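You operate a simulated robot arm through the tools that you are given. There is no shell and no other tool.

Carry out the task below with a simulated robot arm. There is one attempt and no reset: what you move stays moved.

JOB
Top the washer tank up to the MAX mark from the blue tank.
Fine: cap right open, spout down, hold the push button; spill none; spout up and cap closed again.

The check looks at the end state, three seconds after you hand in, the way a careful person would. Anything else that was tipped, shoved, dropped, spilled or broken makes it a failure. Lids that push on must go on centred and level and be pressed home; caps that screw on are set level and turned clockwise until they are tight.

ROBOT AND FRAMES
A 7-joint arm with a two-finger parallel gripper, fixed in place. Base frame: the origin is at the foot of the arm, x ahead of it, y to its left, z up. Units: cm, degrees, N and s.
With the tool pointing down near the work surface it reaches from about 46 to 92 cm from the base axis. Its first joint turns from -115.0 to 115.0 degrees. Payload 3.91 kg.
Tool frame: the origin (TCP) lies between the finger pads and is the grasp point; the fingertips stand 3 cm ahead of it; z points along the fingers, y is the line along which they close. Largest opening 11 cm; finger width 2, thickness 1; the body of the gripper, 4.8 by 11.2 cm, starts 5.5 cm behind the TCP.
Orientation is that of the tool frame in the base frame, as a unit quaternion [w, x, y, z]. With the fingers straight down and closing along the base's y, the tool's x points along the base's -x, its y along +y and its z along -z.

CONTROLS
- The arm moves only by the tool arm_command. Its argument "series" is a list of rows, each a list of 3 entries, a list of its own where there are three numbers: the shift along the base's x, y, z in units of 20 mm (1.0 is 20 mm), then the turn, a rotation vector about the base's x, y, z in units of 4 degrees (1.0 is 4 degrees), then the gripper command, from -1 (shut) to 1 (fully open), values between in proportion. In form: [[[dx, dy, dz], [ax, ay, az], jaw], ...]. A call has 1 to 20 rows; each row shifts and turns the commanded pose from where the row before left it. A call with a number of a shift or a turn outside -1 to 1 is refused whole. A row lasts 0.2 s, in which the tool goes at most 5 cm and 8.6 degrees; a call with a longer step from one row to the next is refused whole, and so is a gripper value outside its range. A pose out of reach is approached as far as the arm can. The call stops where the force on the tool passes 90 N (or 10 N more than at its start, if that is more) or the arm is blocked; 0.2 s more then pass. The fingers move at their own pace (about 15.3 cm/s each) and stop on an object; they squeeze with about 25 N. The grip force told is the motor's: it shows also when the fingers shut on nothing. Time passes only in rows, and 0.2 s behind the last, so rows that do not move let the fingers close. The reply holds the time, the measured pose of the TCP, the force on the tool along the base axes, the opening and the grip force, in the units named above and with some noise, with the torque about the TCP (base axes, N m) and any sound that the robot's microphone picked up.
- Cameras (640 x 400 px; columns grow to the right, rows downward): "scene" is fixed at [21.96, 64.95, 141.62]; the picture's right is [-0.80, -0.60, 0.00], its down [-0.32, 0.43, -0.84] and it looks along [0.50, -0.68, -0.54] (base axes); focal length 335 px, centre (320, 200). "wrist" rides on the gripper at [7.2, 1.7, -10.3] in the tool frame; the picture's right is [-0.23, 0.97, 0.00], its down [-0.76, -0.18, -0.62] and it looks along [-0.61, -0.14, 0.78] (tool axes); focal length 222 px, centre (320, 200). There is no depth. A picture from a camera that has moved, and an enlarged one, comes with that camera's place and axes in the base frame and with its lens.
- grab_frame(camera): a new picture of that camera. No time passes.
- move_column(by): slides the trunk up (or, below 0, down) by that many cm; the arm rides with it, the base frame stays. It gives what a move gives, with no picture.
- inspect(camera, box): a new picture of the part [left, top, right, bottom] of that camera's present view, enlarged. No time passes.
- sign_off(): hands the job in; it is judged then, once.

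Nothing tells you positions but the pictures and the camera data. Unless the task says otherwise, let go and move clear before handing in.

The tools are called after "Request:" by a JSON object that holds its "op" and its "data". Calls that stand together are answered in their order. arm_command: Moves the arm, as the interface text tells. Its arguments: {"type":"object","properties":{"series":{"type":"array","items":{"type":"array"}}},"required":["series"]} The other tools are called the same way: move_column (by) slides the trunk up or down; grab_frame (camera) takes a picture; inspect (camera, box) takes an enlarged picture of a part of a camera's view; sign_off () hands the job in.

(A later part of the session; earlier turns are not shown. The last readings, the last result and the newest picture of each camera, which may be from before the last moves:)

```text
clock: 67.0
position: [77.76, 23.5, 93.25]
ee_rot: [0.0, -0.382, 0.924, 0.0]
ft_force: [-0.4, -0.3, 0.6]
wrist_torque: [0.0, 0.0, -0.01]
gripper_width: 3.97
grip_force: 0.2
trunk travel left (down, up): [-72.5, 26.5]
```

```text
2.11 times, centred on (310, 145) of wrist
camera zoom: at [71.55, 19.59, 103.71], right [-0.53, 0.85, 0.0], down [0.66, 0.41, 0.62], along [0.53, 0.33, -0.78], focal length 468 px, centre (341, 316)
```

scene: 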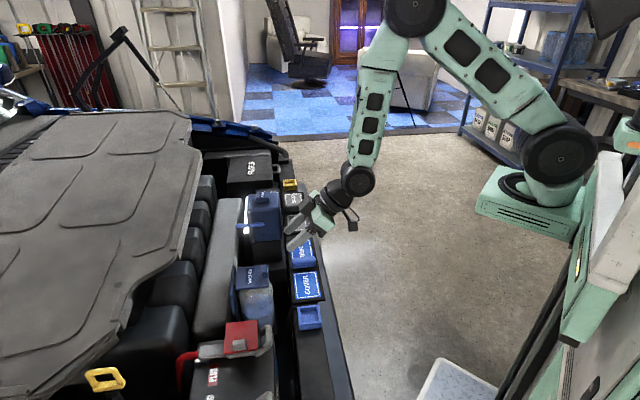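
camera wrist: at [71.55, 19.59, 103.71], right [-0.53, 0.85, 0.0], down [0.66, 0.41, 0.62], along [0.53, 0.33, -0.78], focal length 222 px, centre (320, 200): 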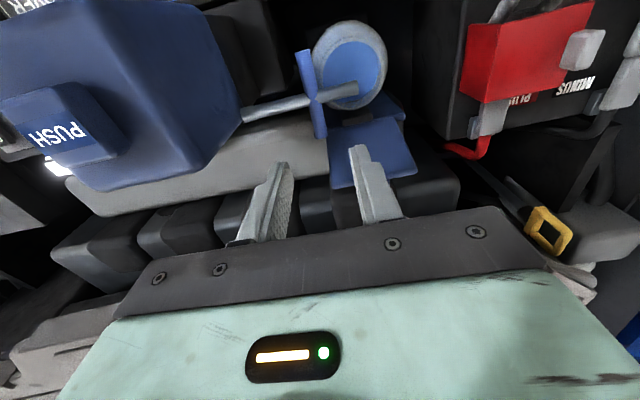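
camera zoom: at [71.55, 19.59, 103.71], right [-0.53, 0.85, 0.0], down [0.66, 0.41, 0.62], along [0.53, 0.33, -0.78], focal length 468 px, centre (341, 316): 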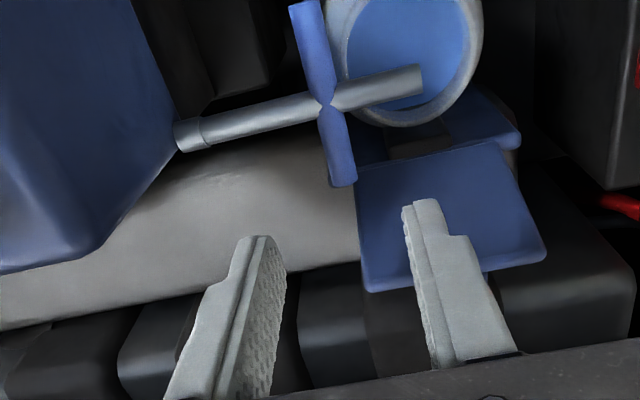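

The bar is between the fingers in plan, so I'll descend around it.

Request:
{"op": "arm_command", "data": {"series": [[[0.088, -0.088, -0.9], [0, 0, 0], -0.273], [[0, 0, -0.9], [0, 0, 0], -0.273], [[0, 0, -0.9], [0, 0, 0], -0.273], [[0, 0, -0.9], [0, 0, 0], -0.273], [[0, 0, -0.6], [0, 0, 0], -0.273], [[0, 0, -0.4], [0, 0, 0], -0.273]]}}

Request:
{"op": "inspect", "data": {"camera": "wrist", "box": [220, 50, 400, 240]}}

Request:
{"op": "inspect", "data": {"camera": "scene", "box": [210, 200, 310, 300]}}

```text
clock: 68.4
position: [78.08, 23.27, 84.29]
ee_rot: [0.0, -0.383, 0.924, 0.0]
ft_force: [-0.1, 0.0, 0.7]
wrist_torque: [-0.01, 0.01, -0.02]
gripper_width: 3.98
grip_force: 0.1
trunk travel left (down, up): [-72.5, 26.5]
```

```text
2.11 times, centred on (310, 145) of wrist
camera zoom: at [71.82, 19.39, 94.67], right [-0.53, 0.85, 0.0], down [0.66, 0.41, 0.62], along [0.53, 0.33, -0.78], focal length 468 px, centre (341, 316)
```

zoom: 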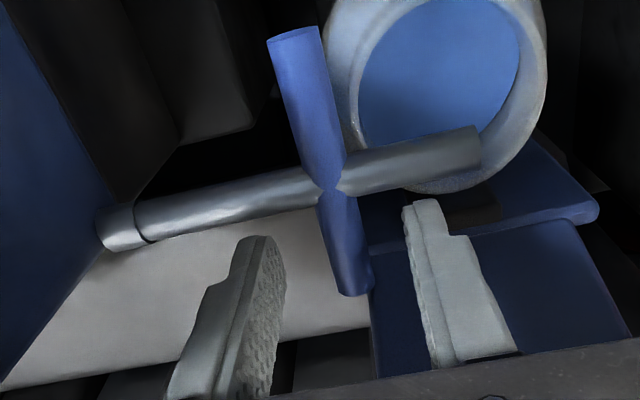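

```text
4.00 times, centred on (260, 250) of scene
camera zoom: at [21.96, 64.95, 141.62], right [-0.8, -0.6, 0.0], down [-0.32, 0.43, -0.84], along [0.5, -0.68, -0.54], focal length 1341 px, centre (560, 0)
```

zoom: 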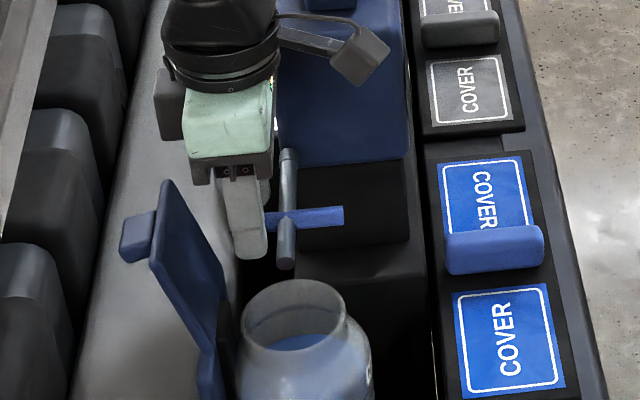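

I'll lower another 0.8 cm for a secure grip, then close on the bar.

Request:
{"op": "arm_command", "data": {"series": [[[0, 0, -0.4], [0, 0, 0], -0.273], [[0, 0, 0], [0, 0, 0], -1], [[0, 0, 0], [0, 0, 0], -1], [[0, 0, 0], [0, 0, 0], -1]]}}

Request:
{"op": "inspect", "data": {"camera": "wrist", "box": [220, 50, 400, 240]}}

Request:
{"op": "inspect", "data": {"camera": "scene", "box": [235, 225, 285, 275]}}

```text
clock: 69.4
position: [77.97, 23.46, 83.4]
ee_rot: [-0.001, -0.383, 0.924, 0.0]
ft_force: [-7.9, 4.0, -1.3]
wrist_torque: [0.0, 0.3, -0.05]
gripper_width: 1.22
grip_force: 44.9
trunk travel left (down, up): [-72.5, 26.5]
```

```text
2.11 times, centred on (310, 145) of wrist
camera zoom: at [71.71, 19.49, 93.82], right [-0.53, 0.85, 0.0], down [0.67, 0.41, 0.62], along [0.53, 0.33, -0.78], focal length 468 px, centre (341, 316)
```

zoom: 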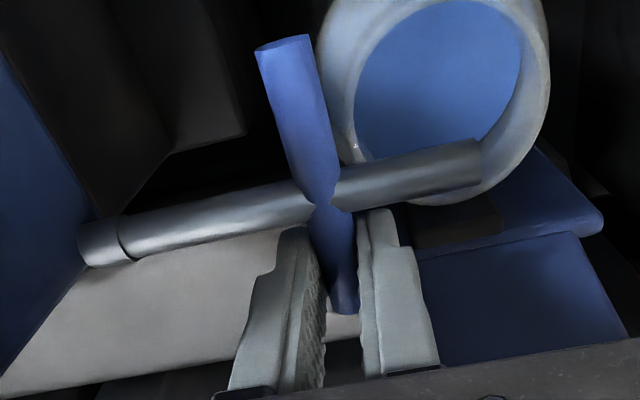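

```text
8.00 times, centred on (260, 250) of scene
camera zoom: at [21.96, 64.95, 141.62], right [-0.8, -0.6, 0.0], down [-0.32, 0.43, -0.84], along [0.5, -0.68, -0.54], focal length 2682 px, centre (800, -200)
```

zoom: 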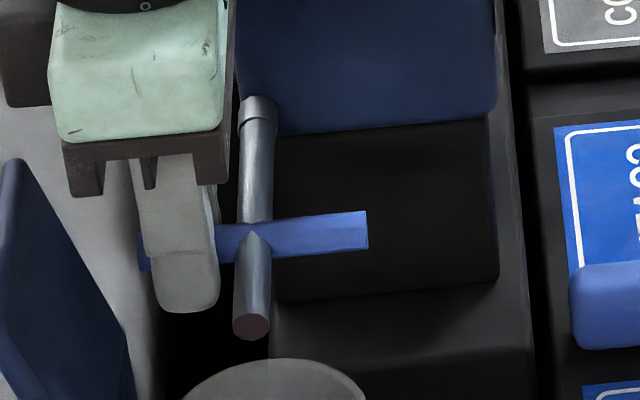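

The bar is firmly gripped. I'll raise the spout along the corrected arc, half-way first.

Request:
{"op": "arm_command", "data": {"series": [[[0, 0, 0.39], [0, 0, 0], -1], [[0.0357, -0.0357, 0.3865], [0, 0, 0], -1], [[0.0714, -0.0714, 0.377], [0, 0, 0], -1], [[0.105, -0.105, 0.3605], [0, 0, 0], -1], [[0.138, -0.138, 0.3375], [0, 0, 0], -1], [[0.1676, -0.1676, 0.31], [0, 0, 0], -1]]}}

Request:
{"op": "inspect", "data": {"camera": "wrist", "box": [220, 50, 400, 240]}}

Request:
{"op": "inspect", "data": {"camera": "scene", "box": [225, 195, 295, 265]}}

```text
clock: 70.8
position: [78.97, 22.25, 87.66]
ee_rot: [0.0, -0.383, 0.924, 0.0]
ft_force: [-9.4, 3.3, 2.4]
wrist_torque: [0.25, 0.23, -0.01]
gripper_width: 1.23
grip_force: 45.0
trunk travel left (down, up): [-72.5, 26.5]
```

```text
2.11 times, centred on (310, 145) of wrist
camera zoom: at [72.82, 18.39, 98.22], right [-0.53, 0.85, 0.0], down [0.66, 0.41, 0.62], along [0.53, 0.33, -0.78], focal length 468 px, centre (341, 316)
```

zoom: 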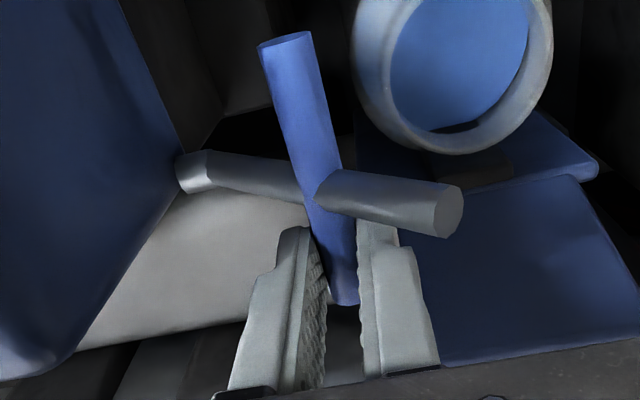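

```text
5.71 times, centred on (260, 230) of scene
camera zoom: at [21.96, 64.95, 141.62], right [-0.8, -0.6, 0.0], down [-0.32, 0.43, -0.84], along [0.5, -0.68, -0.54], focal length 1916 px, centre (663, 29)
```

zoom: 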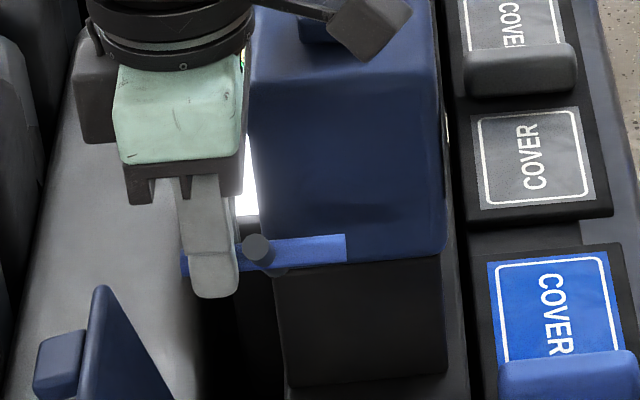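

The spout is half-way up with low forces. Continuing to upright.

Request:
{"op": "arm_command", "data": {"series": [[[0.1948, -0.1948, 0.276], [0, 0, 0], -1], [[0.2189, -0.2189, 0.2375], [0, 0, 0], -1], [[0.2387, -0.2387, 0.1955], [0, 0, 0], -1], [[0.2546, -0.2546, 0.1495], [0, 0, 0], -1], [[0.2666, -0.2666, 0.101], [0, 0, 0], -1], [[0.2733, -0.2733, 0.0515], [0, 0, 0], -1]]}}

Request:
{"op": "inspect", "data": {"camera": "wrist", "box": [220, 50, 400, 240]}}

Request:
{"op": "inspect", "data": {"camera": "scene", "box": [225, 185, 295, 255]}}

```text
clock: 72.2
position: [82.02, 19.39, 89.72]
ee_rot: [0.001, -0.383, 0.924, 0.001]
ft_force: [-6.9, 5.1, -3.0]
wrist_torque: [0.86, -0.6, -0.07]
gripper_width: 1.24
grip_force: 44.5
trunk travel left (down, up): [-72.5, 26.5]
```

```text
2.11 times, centred on (310, 145) of wrist
camera zoom: at [75.75, 15.46, 100.18], right [-0.53, 0.85, 0.0], down [0.66, 0.41, 0.62], along [0.53, 0.33, -0.78], focal length 468 px, centre (341, 316)
```

zoom: 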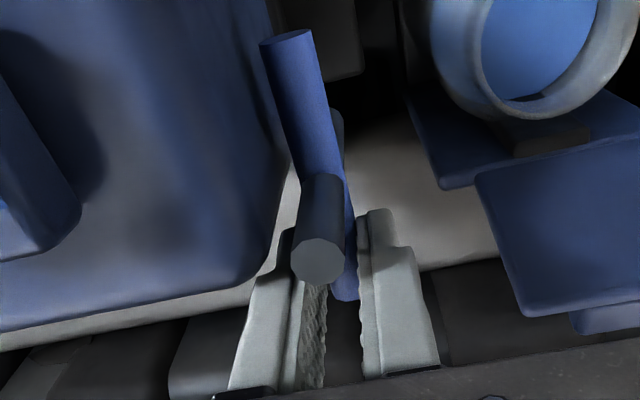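

```text
5.71 times, centred on (260, 220) of scene
camera zoom: at [21.96, 64.95, 141.62], right [-0.8, -0.6, 0.0], down [-0.32, 0.43, -0.84], along [0.5, -0.68, -0.54], focal length 1916 px, centre (663, 86)
```

zoom: 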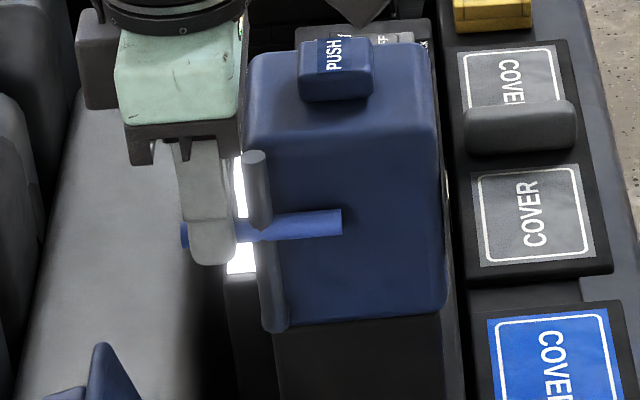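

The spout's position matches its original upright pose to within a pixel. I'll open the fingers and see whether it stays.

Request:
{"op": "arm_command", "data": {"series": [[[0, 0, 0], [0, 0, 0], -0.273], [[0, 0, 0], [0, 0, 0], -0.273], [[0, 0, 0], [0, 0, 0], -0.273]]}}

Request:
{"op": "inspect", "data": {"camera": "scene", "box": [225, 185, 295, 255]}}

Request:
{"op": "inspect", "data": {"camera": "wrist", "box": [220, 50, 400, 240]}}

```text
clock: 73.0
position: [82.1, 19.27, 89.76]
ee_rot: [0.0, -0.382, 0.924, 0.0]
ft_force: [-0.1, -0.6, 0.6]
wrist_torque: [0.03, -0.02, -0.01]
gripper_width: 3.98
grip_force: 0.0
trunk travel left (down, up): [-72.5, 26.5]
```

```text
5.71 times, centred on (260, 220) of scene
camera zoom: at [21.96, 64.95, 141.62], right [-0.8, -0.6, 0.0], down [-0.32, 0.43, -0.84], along [0.5, -0.68, -0.54], focal length 1916 px, centre (663, 86)
```

zoom: 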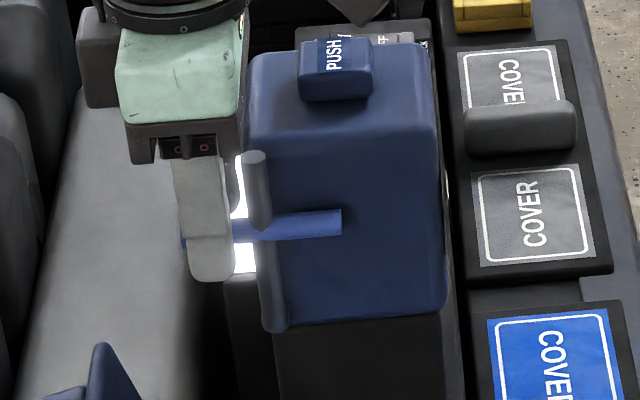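

```text
2.11 times, centred on (310, 145) of wrist
camera zoom: at [75.8, 15.38, 100.19], right [-0.53, 0.85, 0.0], down [0.66, 0.41, 0.62], along [0.53, 0.33, -0.78], focal length 468 px, centre (341, 316)
```

zoom: 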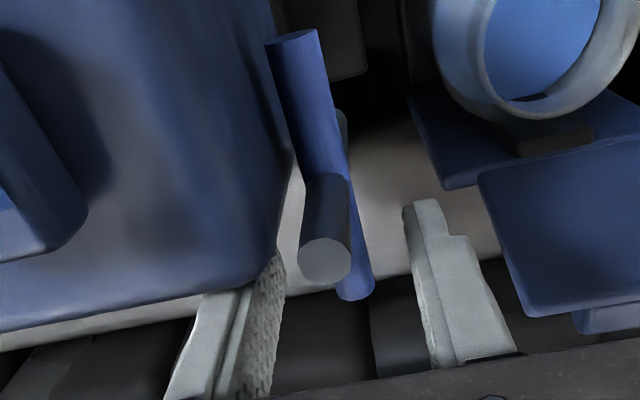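

The spout stays upright by itself. I'll rise clear, then go round behind the open lid with the fingers spread either side of its tab, checking reach on the way.

Request:
{"op": "arm_command", "data": {"series": [[[0, 0, 0.9], [0, 0, 0], -0.273], [[0, 0, 0.9], [0, 0, 0], -0.273], [[0, 0, 0.9], [0, 0, 0], -0.273], [[0, 0, 0.9], [0, 0, 0], -0.273], [[0, 0, 0.9], [0, 0, 0], -0.273], [[-0.0775, 0.8125, 0], [0, 0, 0], -0.05], [[-0.0775, 0.8125, 0], [0, 0, 0], -0.05], [[-0.0775, 0.8125, 0], [0, 0, 0], -0.05], [[-0.0775, 0.8125, 0], [0, 0, 0], -0.05], [[-0.0775, 0.8125, 0], [0, 0, 0], -0.05], [[-0.0775, 0.8125, 0], [0, 0, 0], -0.05], [[-0.0775, 0.8125, 0], [0, 0, 0], -0.05], [[-0.0775, 0.8125, 0], [0, 0, 0], -0.05]]}}

Request:
{"op": "grab_frame", "data": {"camera": "wrist"}}

Request:
{"op": "inspect", "data": {"camera": "scene", "box": [200, 180, 320, 320]}}

```text
clock: 75.8
position: [79.46, 31.37, 98.58]
ee_rot: [-0.001, -0.383, 0.924, -0.001]
ft_force: [-0.7, -1.2, -0.2]
wrist_torque: [0.0, 0.01, 0.0]
gripper_width: 5.22
grip_force: 0.1
out of reach, approached as far as the arm can: row 12, 13
trunk travel left (down, up): [-72.5, 26.5]
```

```text
taken
camera wrist: at [73.23, 27.51, 109.08], right [-0.53, 0.85, 0.0], down [0.66, 0.41, 0.62], along [0.53, 0.33, -0.78], focal length 222 px, centre (320, 200)
```

wrist: 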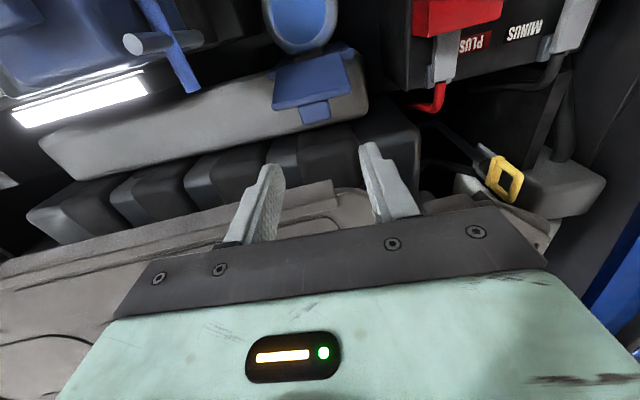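

```text
2.86 times, centred on (260, 250) of scene
camera zoom: at [21.96, 64.95, 141.62], right [-0.8, -0.6, 0.0], down [-0.32, 0.43, -0.84], along [0.5, -0.68, -0.54], focal length 958 px, centre (491, 57)
```

zoom: 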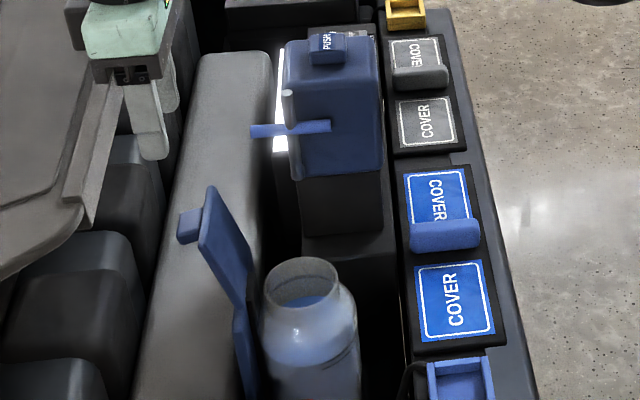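

At this height the arm stops at u≈78.4, just short of the target. Reach should improve lower down, so I'll descend part-way (fingertips still above the lid) and see.

Request:
{"op": "arm_command", "data": {"series": [[[0, 0, -0.9], [0, 0, 0], -0.05], [[0, 0, -0.9], [0, 0, 0], -0.05], [[0, 0, -0.9], [0, 0, 0], -0.05]]}}

Request:
{"op": "inspect", "data": {"camera": "wrist", "box": [220, 20, 440, 240]}}

Request:
{"op": "inspect", "data": {"camera": "scene", "box": [210, 190, 310, 310]}}

```text
clock: 76.6
position: [79.65, 31.35, 93.26]
ee_rot: [0.0, -0.382, 0.924, -0.001]
ft_force: [1.3, 0.2, -0.1]
wrist_torque: [0.0, -0.01, 0.04]
gripper_width: 5.23
grip_force: 0.1
trunk travel left (down, up): [-72.5, 26.5]
```

```text
1.82 times, centred on (330, 130) of wrist
camera zoom: at [73.28, 27.52, 103.64], right [-0.53, 0.85, 0.0], down [0.67, 0.41, 0.62], along [0.53, 0.33, -0.78], focal length 404 px, centre (302, 327)
```

zoom: 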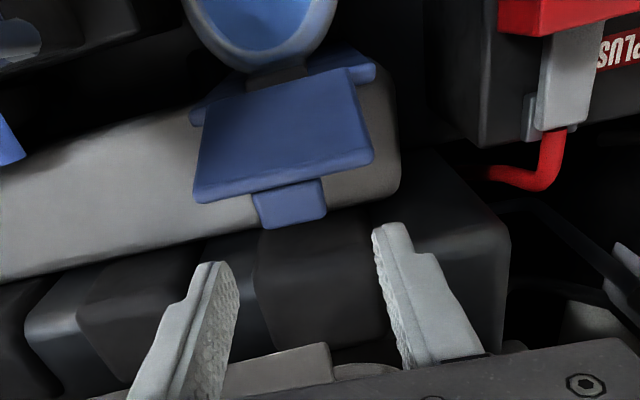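

```text
3.33 times, centred on (260, 250) of scene
camera zoom: at [21.96, 64.95, 141.62], right [-0.8, -0.6, 0.0], down [-0.32, 0.43, -0.84], along [0.5, -0.68, -0.54], focal length 1117 px, centre (520, 33)
```

zoom: 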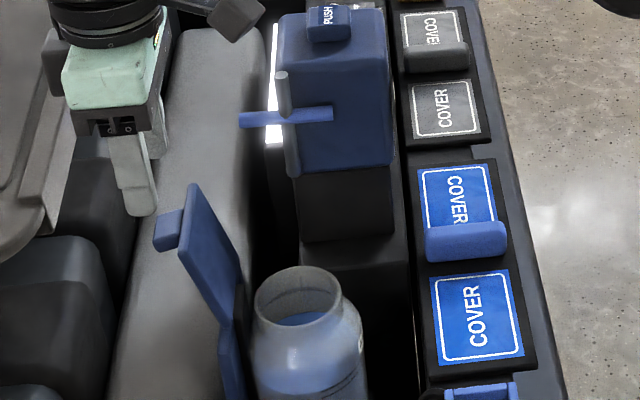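

Reach is fine here. The lid's top edge is at u≈77 and its tab extends to u≈80, between my fingers. I'll ease down, move 1.2 cm further out, then lower the fingertips behind the lid.

Request:
{"op": "arm_command", "data": {"series": [[[0.07, -0.07, -0.8], [0, 0, 0], -0.05], [[0, 0, -0.8], [0, 0, 0], -0.05], [[0.22, 0.22, -0.1], [0, 0, 0], -0.05], [[0.22, 0.22, -0.1], [0, 0, 0], -0.05]]}}

Request:
{"op": "inspect", "data": {"camera": "wrist", "box": [220, 20, 440, 240]}}

Request:
{"op": "inspect", "data": {"camera": "scene", "box": [210, 210, 290, 290]}}

```text
clock: 77.6
position: [79.79, 31.43, 89.77]
ee_rot: [0.0, -0.383, 0.924, 0.0]
ft_force: [0.5, 0.1, -0.2]
wrist_torque: [0.0, 0.03, -0.02]
gripper_width: 5.24
grip_force: 0.0
out of reach, approached as far as the arm can: row 3, 4
trunk travel left (down, up): [-72.5, 26.5]
```

```text
1.82 times, centred on (330, 130) of wrist
camera zoom: at [73.44, 27.49, 100.29], right [-0.53, 0.85, 0.0], down [0.66, 0.41, 0.62], along [0.53, 0.33, -0.78], focal length 404 px, centre (302, 327)
```

zoom: 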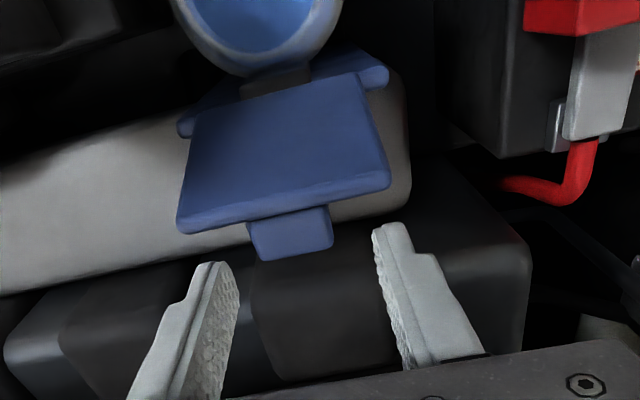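

```text
5.00 times, centred on (250, 250) of scene
camera zoom: at [21.96, 64.95, 141.62], right [-0.8, -0.6, 0.0], down [-0.32, 0.43, -0.84], along [0.5, -0.68, -0.54], focal length 1676 px, centre (670, -50)
```

zoom: 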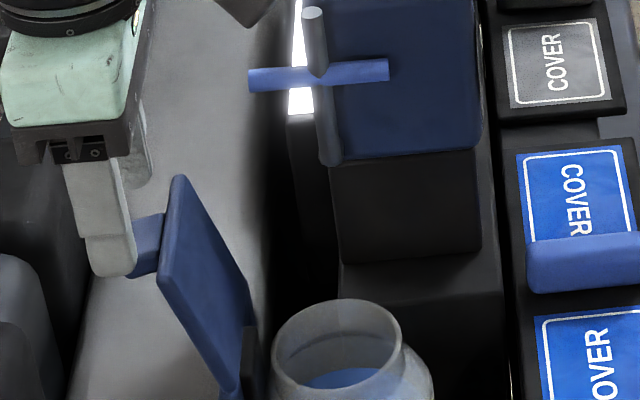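

Straight down, the arm can't get fully behind the lid. Tilting with the wrist back towards the base reaches further, so I'll hook the fingertips over the lid's top edge, either side of the tab, and pull it back. First I'll rise and re-tilt clear of everything.

Request:
{"op": "arm_command", "data": {"series": [[[0, 0, 0.9], [0, 0, 0], -0.05], [[0, 0, 0.9], [0, 0, 0], -0.05], [[-0.2, -0.2, 0.9], [0, 0, 0], -0.05], [[-0.2, -0.2, 0.9], [0, 0, 0], -0.05], [[-0.22, -0.22, -0.2], [1, -1, 0], -0.05], [[-0.22, -0.22, -0.2], [1, -1, 0], -0.05], [[-0.22, -0.22, -0.2], [1, -1, 0], -0.05], [[-0.22, -0.22, -0.2], [1, -1, 0], -0.05], [[-0.2, -0.2, -0.2], [1, -1, 0], -0.05], [[-0.2, -0.2, -0.2], [1, -1, 0], -0.05], [[-0.2, -0.2, -0.2], [1, -1, 0], -0.05], [[-0.2, -0.2, -0.2], [1, -1, 0], -0.05]]}}

Request:
{"op": "grab_frame", "data": {"camera": "wrist"}}

Request:
{"op": "inspect", "data": {"camera": "scene", "box": [200, 180, 320, 320]}}

```text
clock: 80.2
position: [91.67, 38.68, 93.56]
ee_rot: [0.356, -0.353, 0.853, 0.147]
ft_force: [-0.2, -0.9, 0.4]
wrist_torque: [0.0, -0.05, 0.0]
gripper_width: 5.22
grip_force: 0.0
out of reach, approached as far as the arm can: row 3, 4, 5, 6, 7, 8, 9, 10, 11, 12
trunk travel left (down, up): [-72.5, 26.5]
```

```text
taken
camera wrist: at [81.69, 31.16, 95.78], right [-0.58, 0.8, 0.16], down [0.19, -0.06, 0.98], along [0.79, 0.6, -0.12], focal length 222 px, centre (320, 200)
```

wrist: 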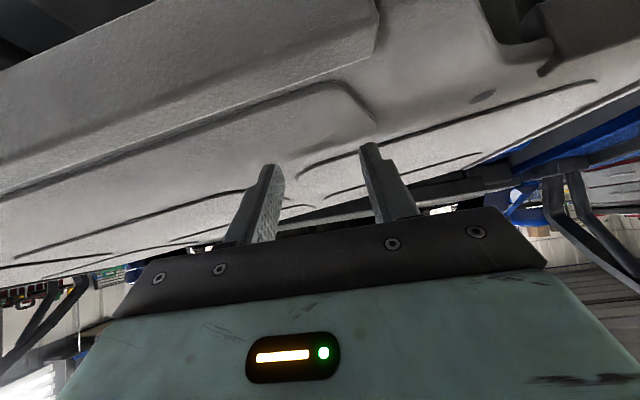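

```text
2.86 times, centred on (260, 250) of scene
camera zoom: at [21.96, 64.95, 141.62], right [-0.8, -0.6, 0.0], down [-0.32, 0.43, -0.84], along [0.5, -0.68, -0.54], focal length 958 px, centre (491, 57)
```

zoom: 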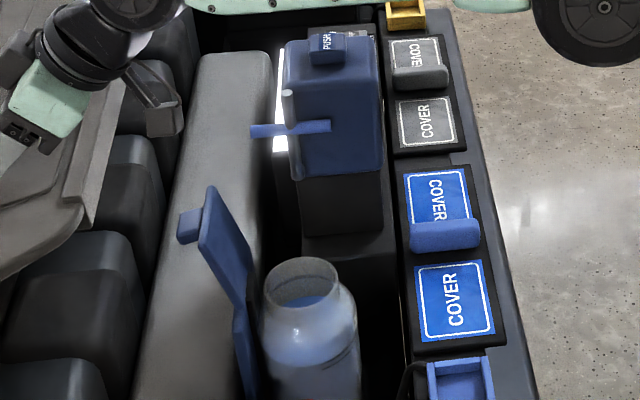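

The arm hit its straight-arm limit, and the hand swung outward over the far panel, touching nothing. I'll draw it back towards the bottle, staying high.

Request:
{"op": "arm_command", "data": {"series": [[[-0.5, -0.5, 0.1], [0, 0, 0], -0.05], [[-0.5, -0.5, 0.1], [0, 0, 0], -0.05], [[-0.5, -0.5, 0], [0, 0, 0], -0.05], [[-0.5, -0.5, 0], [0, 0, 0], -0.05]]}}

Request:
{"op": "grab_frame", "data": {"camera": "scene"}}

```text
clock: 81.2
position: [87.54, 34.47, 93.89]
ee_rot: [0.356, -0.353, 0.853, 0.147]
ft_force: [-0.2, 0.4, 0.0]
wrist_torque: [0.03, 0.0, 0.02]
gripper_width: 5.22
grip_force: 0.1
trunk travel left (down, up): [-72.5, 26.5]
```

```text
taken
```

scene: 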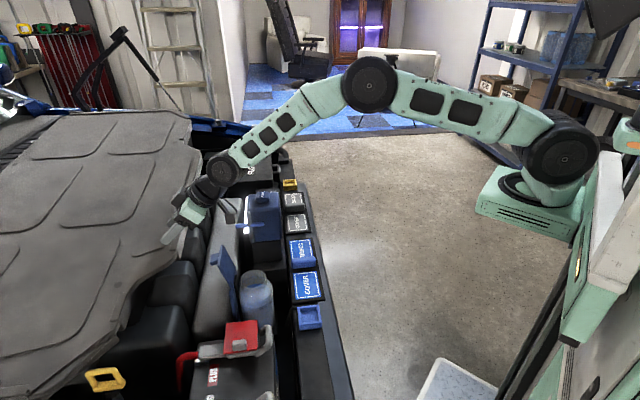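

The arm moves freely again. I'll bring the tilted gripper back to a point just above and in front of the open lid's top edge.

Request:
{"op": "arm_command", "data": {"series": [[[-0.696, -0.418, 0], [0, 0, 0], -0.05], [[-0.696, -0.418, 0], [0, 0, 0], -0.05], [[-0.696, -0.418, 0], [0, 0, 0], -0.05], [[-0.696, -0.418, 0], [0, 0, 0], -0.05], [[-0.696, -0.418, 0], [0, 0, 0], -0.05], [[-0.696, -0.418, 0], [0, 0, 0], -0.05], [[-0.696, -0.418, -0.3], [0, 0, 0], -0.05], [[-0.696, -0.418, -0.4], [0, 0, 0], -0.05], [[0, 0, -0.4], [0, 0, 0], -0.05]]}}

Request:
{"op": "grab_frame", "data": {"camera": "wrist"}}

Request:
{"op": "inspect", "data": {"camera": "scene", "box": [210, 190, 310, 300]}}

```text
clock: 83.2
position: [76.7, 27.9, 91.84]
ee_rot: [0.356, -0.353, 0.853, 0.147]
ft_force: [-0.9, 0.4, -0.2]
wrist_torque: [-0.01, 0.0, 0.01]
gripper_width: 5.23
grip_force: 0.1
trunk travel left (down, up): [-72.5, 26.5]
```

```text
taken
camera wrist: at [66.59, 20.37, 94.04], right [-0.58, 0.8, 0.16], down [0.19, -0.06, 0.98], along [0.79, 0.59, -0.12], focal length 222 px, centre (320, 200)
```

wrist: 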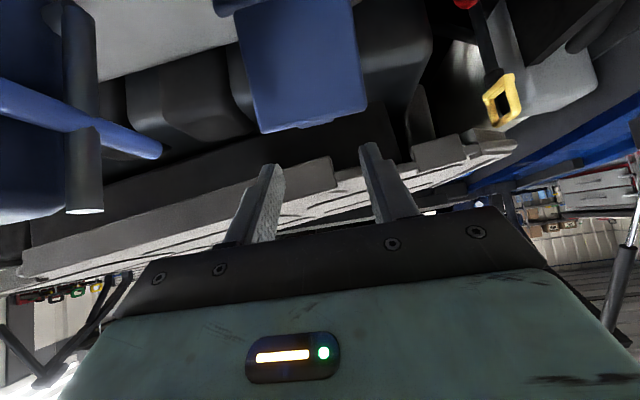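

```text
3.64 times, centred on (260, 245) of scene
camera zoom: at [21.96, 64.95, 141.62], right [-0.8, -0.6, 0.0], down [-0.32, 0.43, -0.84], along [0.5, -0.68, -0.54], focal length 1219 px, centre (538, 36)
```

zoom: 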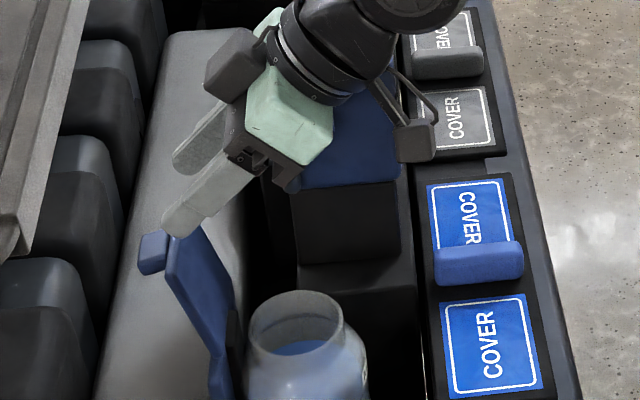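

The hooked position lies 5 cm further along the finger direction. I'll slide the fingertips over the lid's top edge, one either side of the tab.

Request:
{"op": "arm_command", "data": {"series": [[[0.2475, 0.2475, -0.398], [0, 0, 0], -0.05], [[0.2475, 0.2475, -0.398], [0, 0, 0], -0.05], [[0.2475, 0.2475, -0.398], [0, 0, 0], -0.05], [[0.2475, 0.2475, -0.398], [0, 0, 0], -0.05], [[0.2475, 0.2475, -0.398], [0, 0, 0], -0.05]]}}

Request:
{"op": "inspect", "data": {"camera": "wrist", "box": [210, 60, 430, 240]}}

Request:
{"op": "inspect", "data": {"camera": "scene", "box": [210, 200, 300, 300]}}

```text
clock: 84.4
position: [78.97, 30.6, 87.93]
ee_rot: [0.355, -0.353, 0.853, 0.147]
ft_force: [0.2, 0.6, 0.6]
wrist_torque: [0.02, -0.03, 0.0]
gripper_width: 5.25
grip_force: 0.0
trunk travel left (down, up): [-72.5, 26.5]
```

```text
2.22 times, centred on (320, 150) of wrist
camera zoom: at [69.0, 22.96, 90.15], right [-0.58, 0.8, 0.16], down [0.19, -0.06, 0.98], along [0.79, 0.59, -0.12], focal length 494 px, centre (320, 311)
```

zoom: 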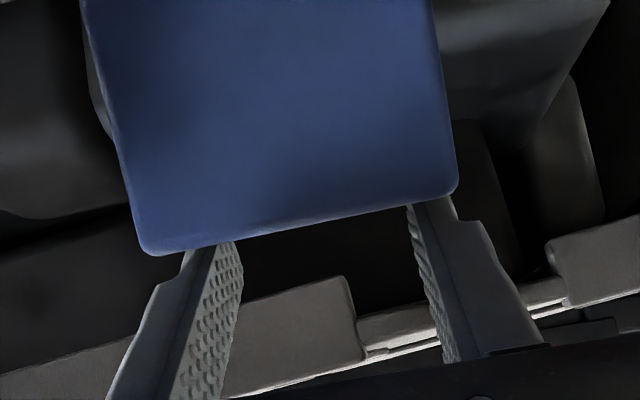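

```text
4.00 times, centred on (255, 250) of scene
camera zoom: at [21.96, 64.95, 141.62], right [-0.8, -0.6, 0.0], down [-0.32, 0.43, -0.84], along [0.5, -0.68, -0.54], focal length 1341 px, centre (580, 0)
```

zoom: 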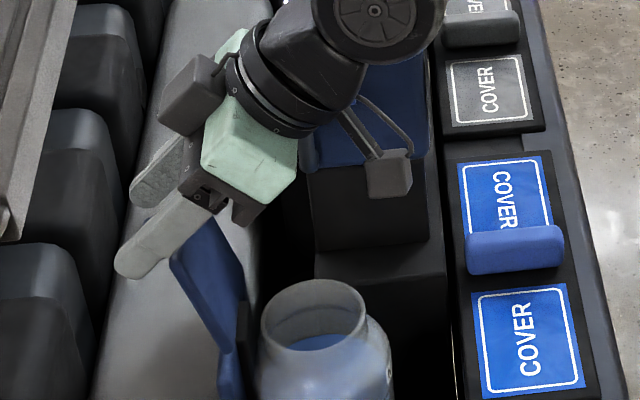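

The fingertips are hooked behind the lid's top edge with no contact yet. I'll pull gently towards the bottle.

Request:
{"op": "arm_command", "data": {"series": [[[-0.2, -0.2, -0.05], [0, 0, 0], -0.05], [[-0.2, -0.2, -0.05], [0, 0, 0], -0.05], [[-0.2, -0.2, -0.05], [0, 0, 0], -0.05], [[-0.2, -0.2, 0], [0, 0, 0], -0.05]]}}

Request:
{"op": "inspect", "data": {"camera": "wrist", "box": [210, 60, 430, 240]}}

Request:
{"op": "inspect", "data": {"camera": "scene", "box": [210, 200, 300, 300]}}

```text
clock: 85.4
position: [77.51, 28.89, 87.65]
ee_rot: [0.356, -0.354, 0.852, 0.148]
ft_force: [-1.8, 2.8, 5.8]
wrist_torque: [0.01, -0.02, -0.03]
gripper_width: 5.24
grip_force: 0.1
trunk travel left (down, up): [-72.5, 26.5]
```

```text
2.22 times, centred on (320, 150) of wrist
camera zoom: at [67.44, 21.35, 89.87], right [-0.58, 0.8, 0.16], down [0.19, -0.06, 0.98], along [0.79, 0.6, -0.12], focal length 494 px, centre (320, 311)
```

zoom: 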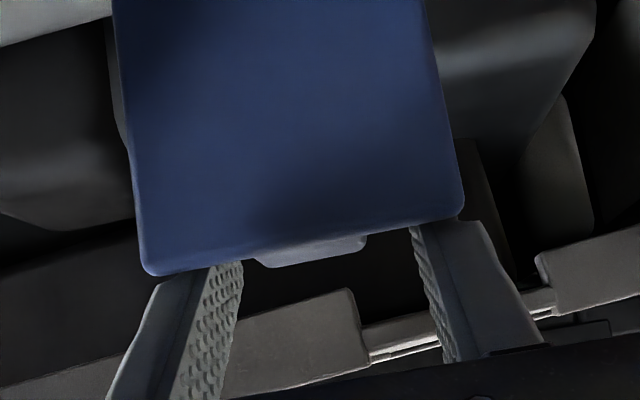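

```text
4.00 times, centred on (255, 250) of scene
camera zoom: at [21.96, 64.95, 141.62], right [-0.8, -0.6, 0.0], down [-0.32, 0.43, -0.84], along [0.5, -0.68, -0.54], focal length 1341 px, centre (580, 0)
```

zoom: 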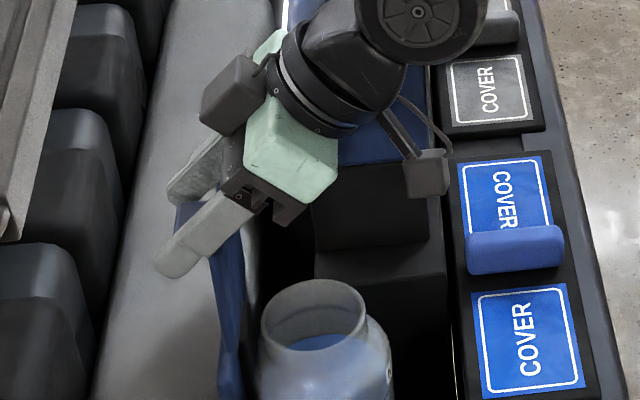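

It works: the lid is coming back up, now at about 105°. Continuing the pull past vertical.

Request:
{"op": "arm_command", "data": {"series": [[[-0.2, -0.2, 0.02], [0, 0, 0], -0.05], [[-0.2, -0.2, 0.02], [0, 0, 0], -0.05], [[-0.2, -0.2, 0], [0, 0, 0], -0.05], [[-0.2, -0.2, 0], [0, 0, 0], -0.05]]}}

Request:
{"op": "inspect", "data": {"camera": "wrist", "box": [210, 60, 430, 240]}}

Request:
{"op": "inspect", "data": {"camera": "scene", "box": [210, 200, 300, 300]}}

```text
clock: 86.4
position: [75.75, 27.19, 87.71]
ee_rot: [0.356, -0.353, 0.853, 0.147]
ft_force: [0.7, -0.9, 0.9]
wrist_torque: [-0.01, 0.01, 0.0]
gripper_width: 5.22
grip_force: 0.0
trunk travel left (down, up): [-72.5, 26.5]
```

```text
2.22 times, centred on (320, 150) of wrist
camera zoom: at [65.83, 19.72, 89.84], right [-0.58, 0.8, 0.16], down [0.19, -0.06, 0.98], along [0.79, 0.59, -0.12], focal length 494 px, centre (320, 311)
```

zoom: 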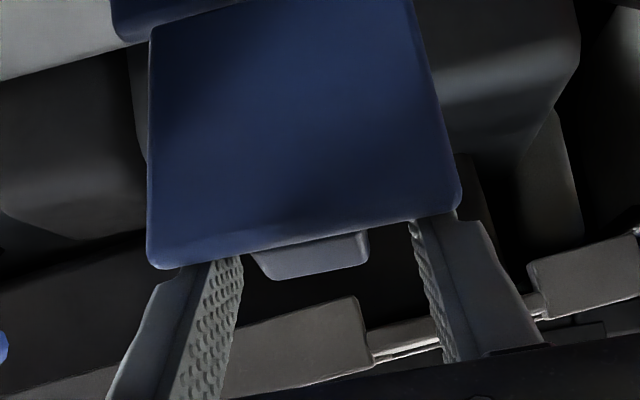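

```text
4.00 times, centred on (255, 250) of scene
camera zoom: at [21.96, 64.95, 141.62], right [-0.8, -0.6, 0.0], down [-0.32, 0.43, -0.84], along [0.5, -0.68, -0.54], focal length 1341 px, centre (580, 0)
```

zoom: 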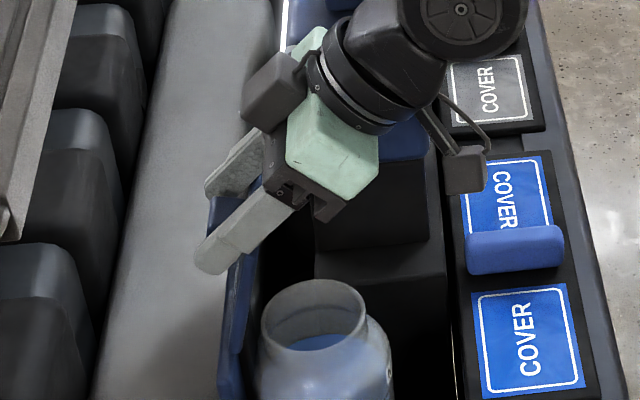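

The lid is about vertical. I'll keep drawing it over until it falls towards closed.

Request:
{"op": "arm_command", "data": {"series": [[[-0.2, -0.2, 0], [0, 0, 0], -0.05], [[-0.2, -0.2, 0], [0, 0, 0], -0.05], [[-0.2, -0.2, 0], [0, 0, 0], -0.05]]}}

Request:
{"op": "inspect", "data": {"camera": "wrist", "box": [210, 60, 430, 240]}}

Request:
{"op": "inspect", "data": {"camera": "scene", "box": [210, 200, 300, 300]}}

```text
clock: 87.2
position: [74.66, 26.1, 87.69]
ee_rot: [0.356, -0.354, 0.852, 0.148]
ft_force: [-0.2, -0.6, -1.0]
wrist_torque: [0.01, 0.0, 0.0]
gripper_width: 5.24
grip_force: 0.1
trunk travel left (down, up): [-72.5, 26.5]
```

```text
2.22 times, centred on (320, 150) of wrist
camera zoom: at [64.7, 18.53, 89.86], right [-0.58, 0.8, 0.16], down [0.19, -0.06, 0.98], along [0.79, 0.6, -0.12], focal length 494 px, centre (320, 311)
```

zoom: 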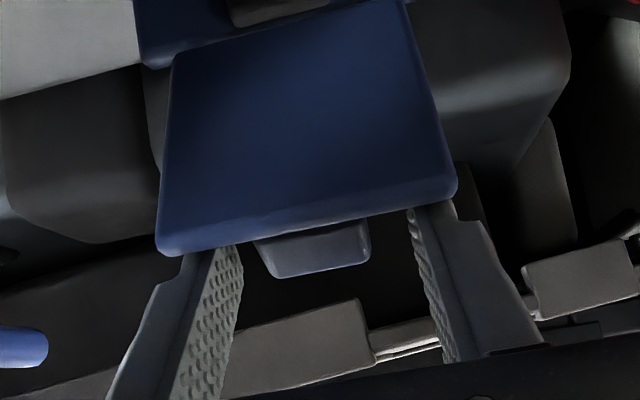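

```text
4.00 times, centred on (255, 250) of scene
camera zoom: at [21.96, 64.95, 141.62], right [-0.8, -0.6, 0.0], down [-0.32, 0.43, -0.84], along [0.5, -0.68, -0.54], focal length 1341 px, centre (580, 0)
```

zoom: 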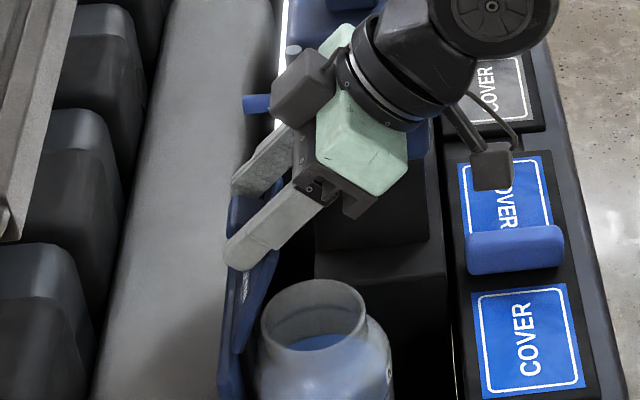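

The lid is past vertical and following. I'll continue, easing it down.

Request:
{"op": "arm_command", "data": {"series": [[[-0.25, -0.25, 0], [0, 0, 0], -0.05], [[-0.25, -0.25, 0], [0, 0, 0], -0.05], [[-0.25, -0.25, -0.05], [0, 0, 0], -0.05], [[-0.25, -0.25, -0.1], [0, 0, 0], -0.05]]}}

Request:
{"op": "inspect", "data": {"camera": "wrist", "box": [210, 60, 430, 240]}}

Request:
{"op": "inspect", "data": {"camera": "scene", "box": [210, 200, 300, 300]}}

```text
clock: 88.2
position: [72.8, 23.92, 87.26]
ee_rot: [0.355, -0.353, 0.853, 0.147]
ft_force: [0.0, -0.3, 1.2]
wrist_torque: [-0.01, -0.03, 0.0]
gripper_width: 5.22
grip_force: 0.1
trunk travel left (down, up): [-72.5, 26.5]
```

```text
2.22 times, centred on (320, 150) of wrist
camera zoom: at [62.78, 16.44, 89.52], right [-0.58, 0.8, 0.16], down [0.19, -0.06, 0.98], along [0.79, 0.6, -0.12], focal length 494 px, centre (320, 311)
```

zoom: 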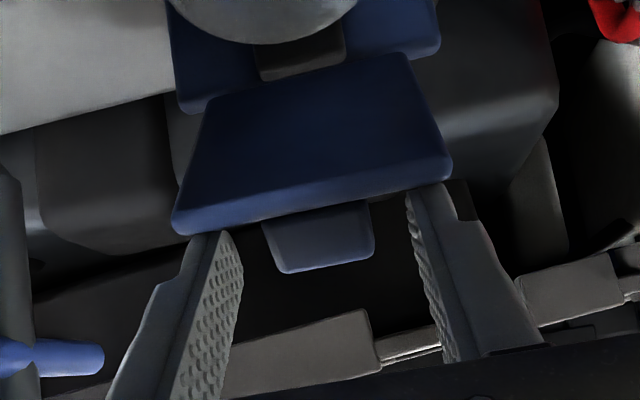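

```text
4.00 times, centred on (255, 250) of scene
camera zoom: at [21.96, 64.95, 141.62], right [-0.8, -0.6, 0.0], down [-0.32, 0.43, -0.84], along [0.5, -0.68, -0.54], focal length 1341 px, centre (580, 0)
```

zoom: 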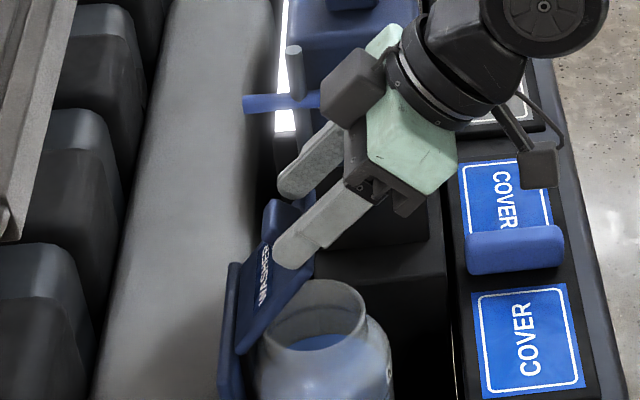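

The lid is at about 60°, coming down slowly by itself. I'll withdraw the fingers up and back and let it settle.

Request:
{"op": "arm_command", "data": {"series": [[[-0.3, -0.3, 0.3], [0, 0, 0], -0.05], [[-0.3, -0.3, 0.4], [0, 0, 0], -0.05], [[-0.3, -0.3, 0.5], [0, 0, 0], -0.05], [[-0.3, -0.3, 0.6], [0, 0, 0], -0.05], [[-0.3, -0.3, 0.6], [0, 0, 0], -0.05], [[0, 0, 0.6], [0, 0, 0], -0.05], [[0, 0, 0.6], [0, 0, 0], -0.05]]}}

Request:
{"op": "grab_frame", "data": {"camera": "wrist"}}

Request:
{"op": "inspect", "data": {"camera": "scene", "box": [210, 180, 330, 320]}}

```text
clock: 89.8
position: [69.71, 21.23, 94.57]
ee_rot: [0.355, -0.354, 0.853, 0.148]
ft_force: [-0.3, -0.1, 0.2]
wrist_torque: [0.04, -0.01, -0.01]
gripper_width: 5.26
grip_force: 0.1
trunk travel left (down, up): [-72.5, 26.5]
```

```text
taken
camera wrist: at [59.68, 13.52, 96.79], right [-0.58, 0.8, 0.16], down [0.19, -0.06, 0.98], along [0.79, 0.6, -0.12], focal length 222 px, centre (320, 200)
```

wrist: 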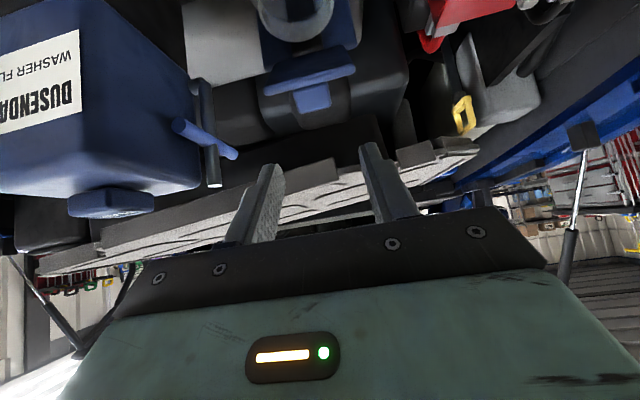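

```text
2.86 times, centred on (270, 250) of scene
camera zoom: at [21.96, 64.95, 141.62], right [-0.8, -0.6, 0.0], down [-0.32, 0.43, -0.84], along [0.5, -0.68, -0.54], focal length 958 px, centre (463, 57)
```

zoom: 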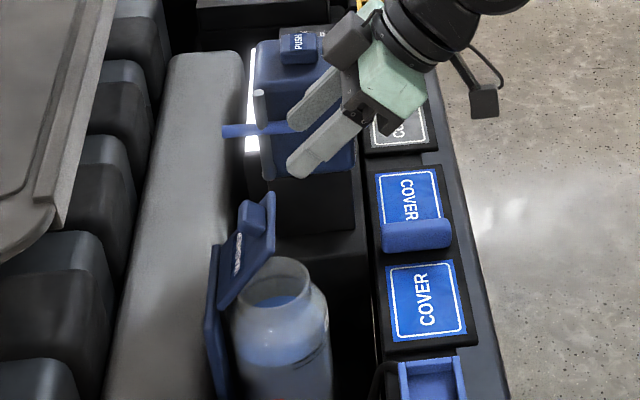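

The lid is still partly open. I'll bring the gripper upright (this also gives the lid time to settle) and look again.

Request:
{"op": "arm_command", "data": {"series": [[[0, 0, 0.3], [-1, 1, 0], -1], [[0, 0, 0.3], [-1, 1, 0], -1], [[0, 0, 0.3], [-1, 1, 0], -1], [[0, 0, 0.3], [-1, 1, 0], -1], [[0, 0, 0.3], [-1, 1, 0], -1], [[0, 0, 0.2], [-1, 1, 0], -1], [[0, 0, 0], [-1, 1, 0], -1], [[0, 0, 0], [-1, 1, 0], -1]]}}

Request:
{"op": "grab_frame", "data": {"camera": "wrist"}}

Request:
{"op": "inspect", "data": {"camera": "scene", "box": [210, 180, 330, 320]}}

```text
clock: 91.6
position: [69.61, 21.2, 97.88]
ee_rot: [-0.001, -0.383, 0.924, 0.0]
ft_force: [0.0, -1.0, -0.5]
wrist_torque: [0.02, 0.01, -0.02]
gripper_width: 0.0
grip_force: 25.4
trunk travel left (down, up): [-72.5, 26.5]
```

```text
taken
camera wrist: at [63.38, 17.18, 108.38], right [-0.53, 0.85, 0.0], down [0.67, 0.41, 0.62], along [0.53, 0.33, -0.78], focal length 222 px, centre (320, 200)
```

wrist: 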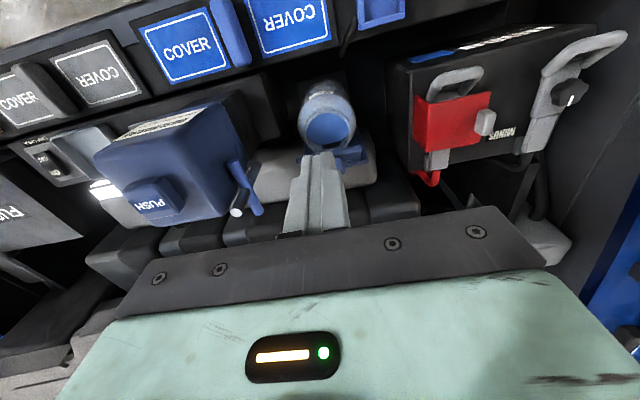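

```text
2.86 times, centred on (270, 250) of scene
camera zoom: at [21.96, 64.95, 141.62], right [-0.8, -0.6, 0.0], down [-0.32, 0.43, -0.84], along [0.5, -0.68, -0.54], focal length 958 px, centre (463, 57)
```

zoom: 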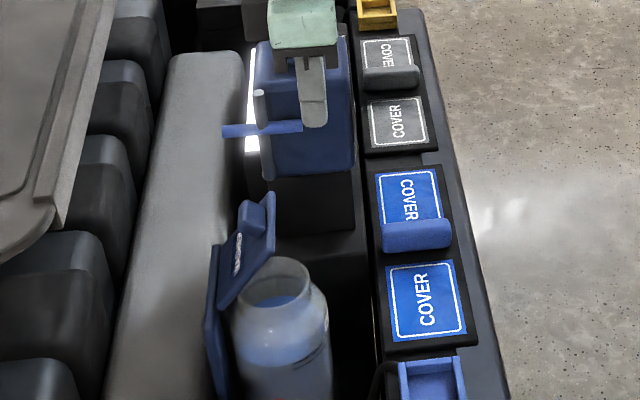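

The hinge friction is holding the lid at about 60°. I'll press it shut from above with the two fingers straddling the tab, following its arc. First I'll move above it.

Request:
{"op": "arm_command", "data": {"series": [[[0.47, 0.47, 0], [0, 0, 0], -0.05], [[0.47, 0.47, 0], [0, 0, 0], -0.05], [[0.47, 0.47, 0], [0, 0, 0], -0.05], [[0.47, 0.47, 0], [0, 0, 0], -0.05], [[0.47, 0.47, 0], [0, 0, 0], -0.05], [[0.5, 0.44, 0], [0, 0, 0], -0.05], [[0, 0, -0.8], [0, 0, 0], -0.05], [[0, 0, -0.8], [0, 0, 0], -0.05], [[0, 0, -0.8], [0, 0, 0], -0.05], [[0, 0, -0.8], [0, 0, 0], -0.05]]}}

Request:
{"op": "inspect", "data": {"camera": "wrist", "box": [220, 40, 440, 240]}}

Request:
{"op": "inspect", "data": {"camera": "scene", "box": [210, 200, 310, 310]}}

```text
clock: 93.8
position: [75.43, 26.7, 91.51]
ee_rot: [0.0, -0.382, 0.924, 0.0]
ft_force: [-0.3, 0.0, 0.5]
wrist_torque: [0.0, -0.02, -0.04]
gripper_width: 5.21
grip_force: 0.0
trunk travel left (down, up): [-72.5, 26.5]
```

```text
2.00 times, centred on (330, 140) of wrist
camera zoom: at [69.15, 22.73, 101.98], right [-0.53, 0.85, 0.0], down [0.66, 0.41, 0.62], along [0.53, 0.33, -0.78], focal length 444 px, centre (300, 320)
```

zoom: 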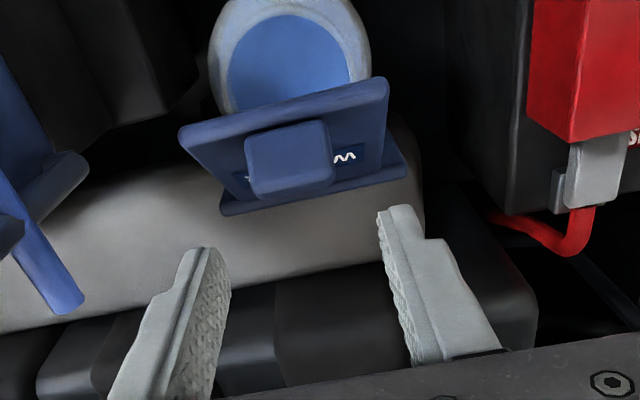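

```text
3.64 times, centred on (260, 255) of scene
camera zoom: at [21.96, 64.95, 141.62], right [-0.8, -0.6, 0.0], down [-0.32, 0.43, -0.84], along [0.5, -0.68, -0.54], focal length 1219 px, centre (538, 0)
```

zoom: 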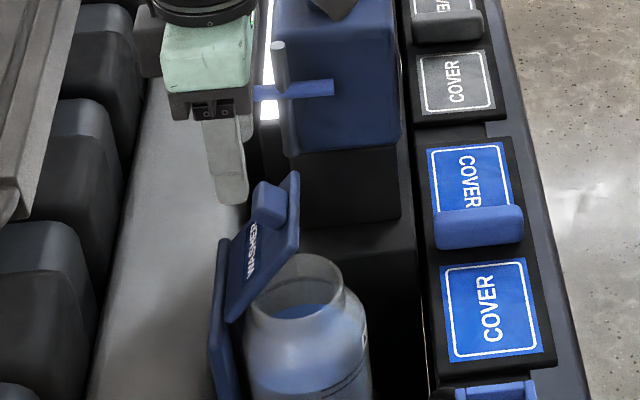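

The lid stands at about 55° between the fingers and the bottle. I'll press it down along its arc, first half.

Request:
{"op": "arm_command", "data": {"series": [[[-0.212, -0.212, -0.75], [0, 0, 0], -0.05], [[-0.141, -0.141, -0.75], [0, 0, 0], -0.05], [[0, 0, -0.65], [0, 0, 0], -0.05], [[-0.354, -0.354, -0.35], [0, 0, 0], -0.05], [[-0.247, -0.247, -0.35], [0, 0, 0], -0.05], [[-0.177, -0.177, -0.335], [0, 0, 0], -0.05]]}}

Request:
{"op": "inspect", "data": {"camera": "wrist", "box": [220, 40, 440, 240]}}

Request:
{"op": "inspect", "data": {"camera": "scene", "box": [210, 210, 310, 320]}}

```text
clock: 95.2
position: [73.15, 24.49, 85.13]
ee_rot: [-0.001, -0.382, 0.924, -0.001]
ft_force: [-1.2, -0.6, 0.3]
wrist_torque: [-0.01, 0.01, 0.01]
gripper_width: 5.23
grip_force: 0.0
trunk travel left (down, up): [-72.5, 26.5]
```

```text
2.00 times, centred on (330, 140) of wrist
camera zoom: at [66.87, 20.49, 95.53], right [-0.53, 0.85, 0.0], down [0.66, 0.41, 0.62], along [0.53, 0.33, -0.78], focal length 444 px, centre (300, 320)
```

zoom: 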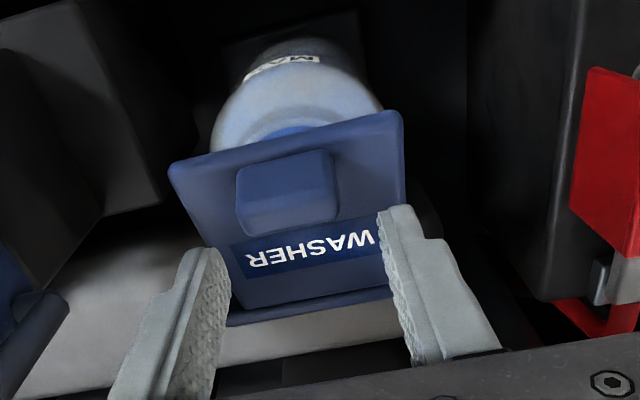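

```text
3.64 times, centred on (260, 265) of scene
camera zoom: at [21.96, 64.95, 141.62], right [-0.8, -0.6, 0.0], down [-0.32, 0.43, -0.84], along [0.5, -0.68, -0.54], focal length 1219 px, centre (538, -36)
```

zoom: 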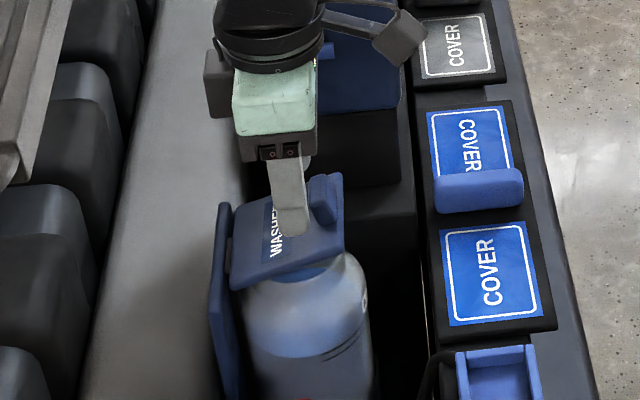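

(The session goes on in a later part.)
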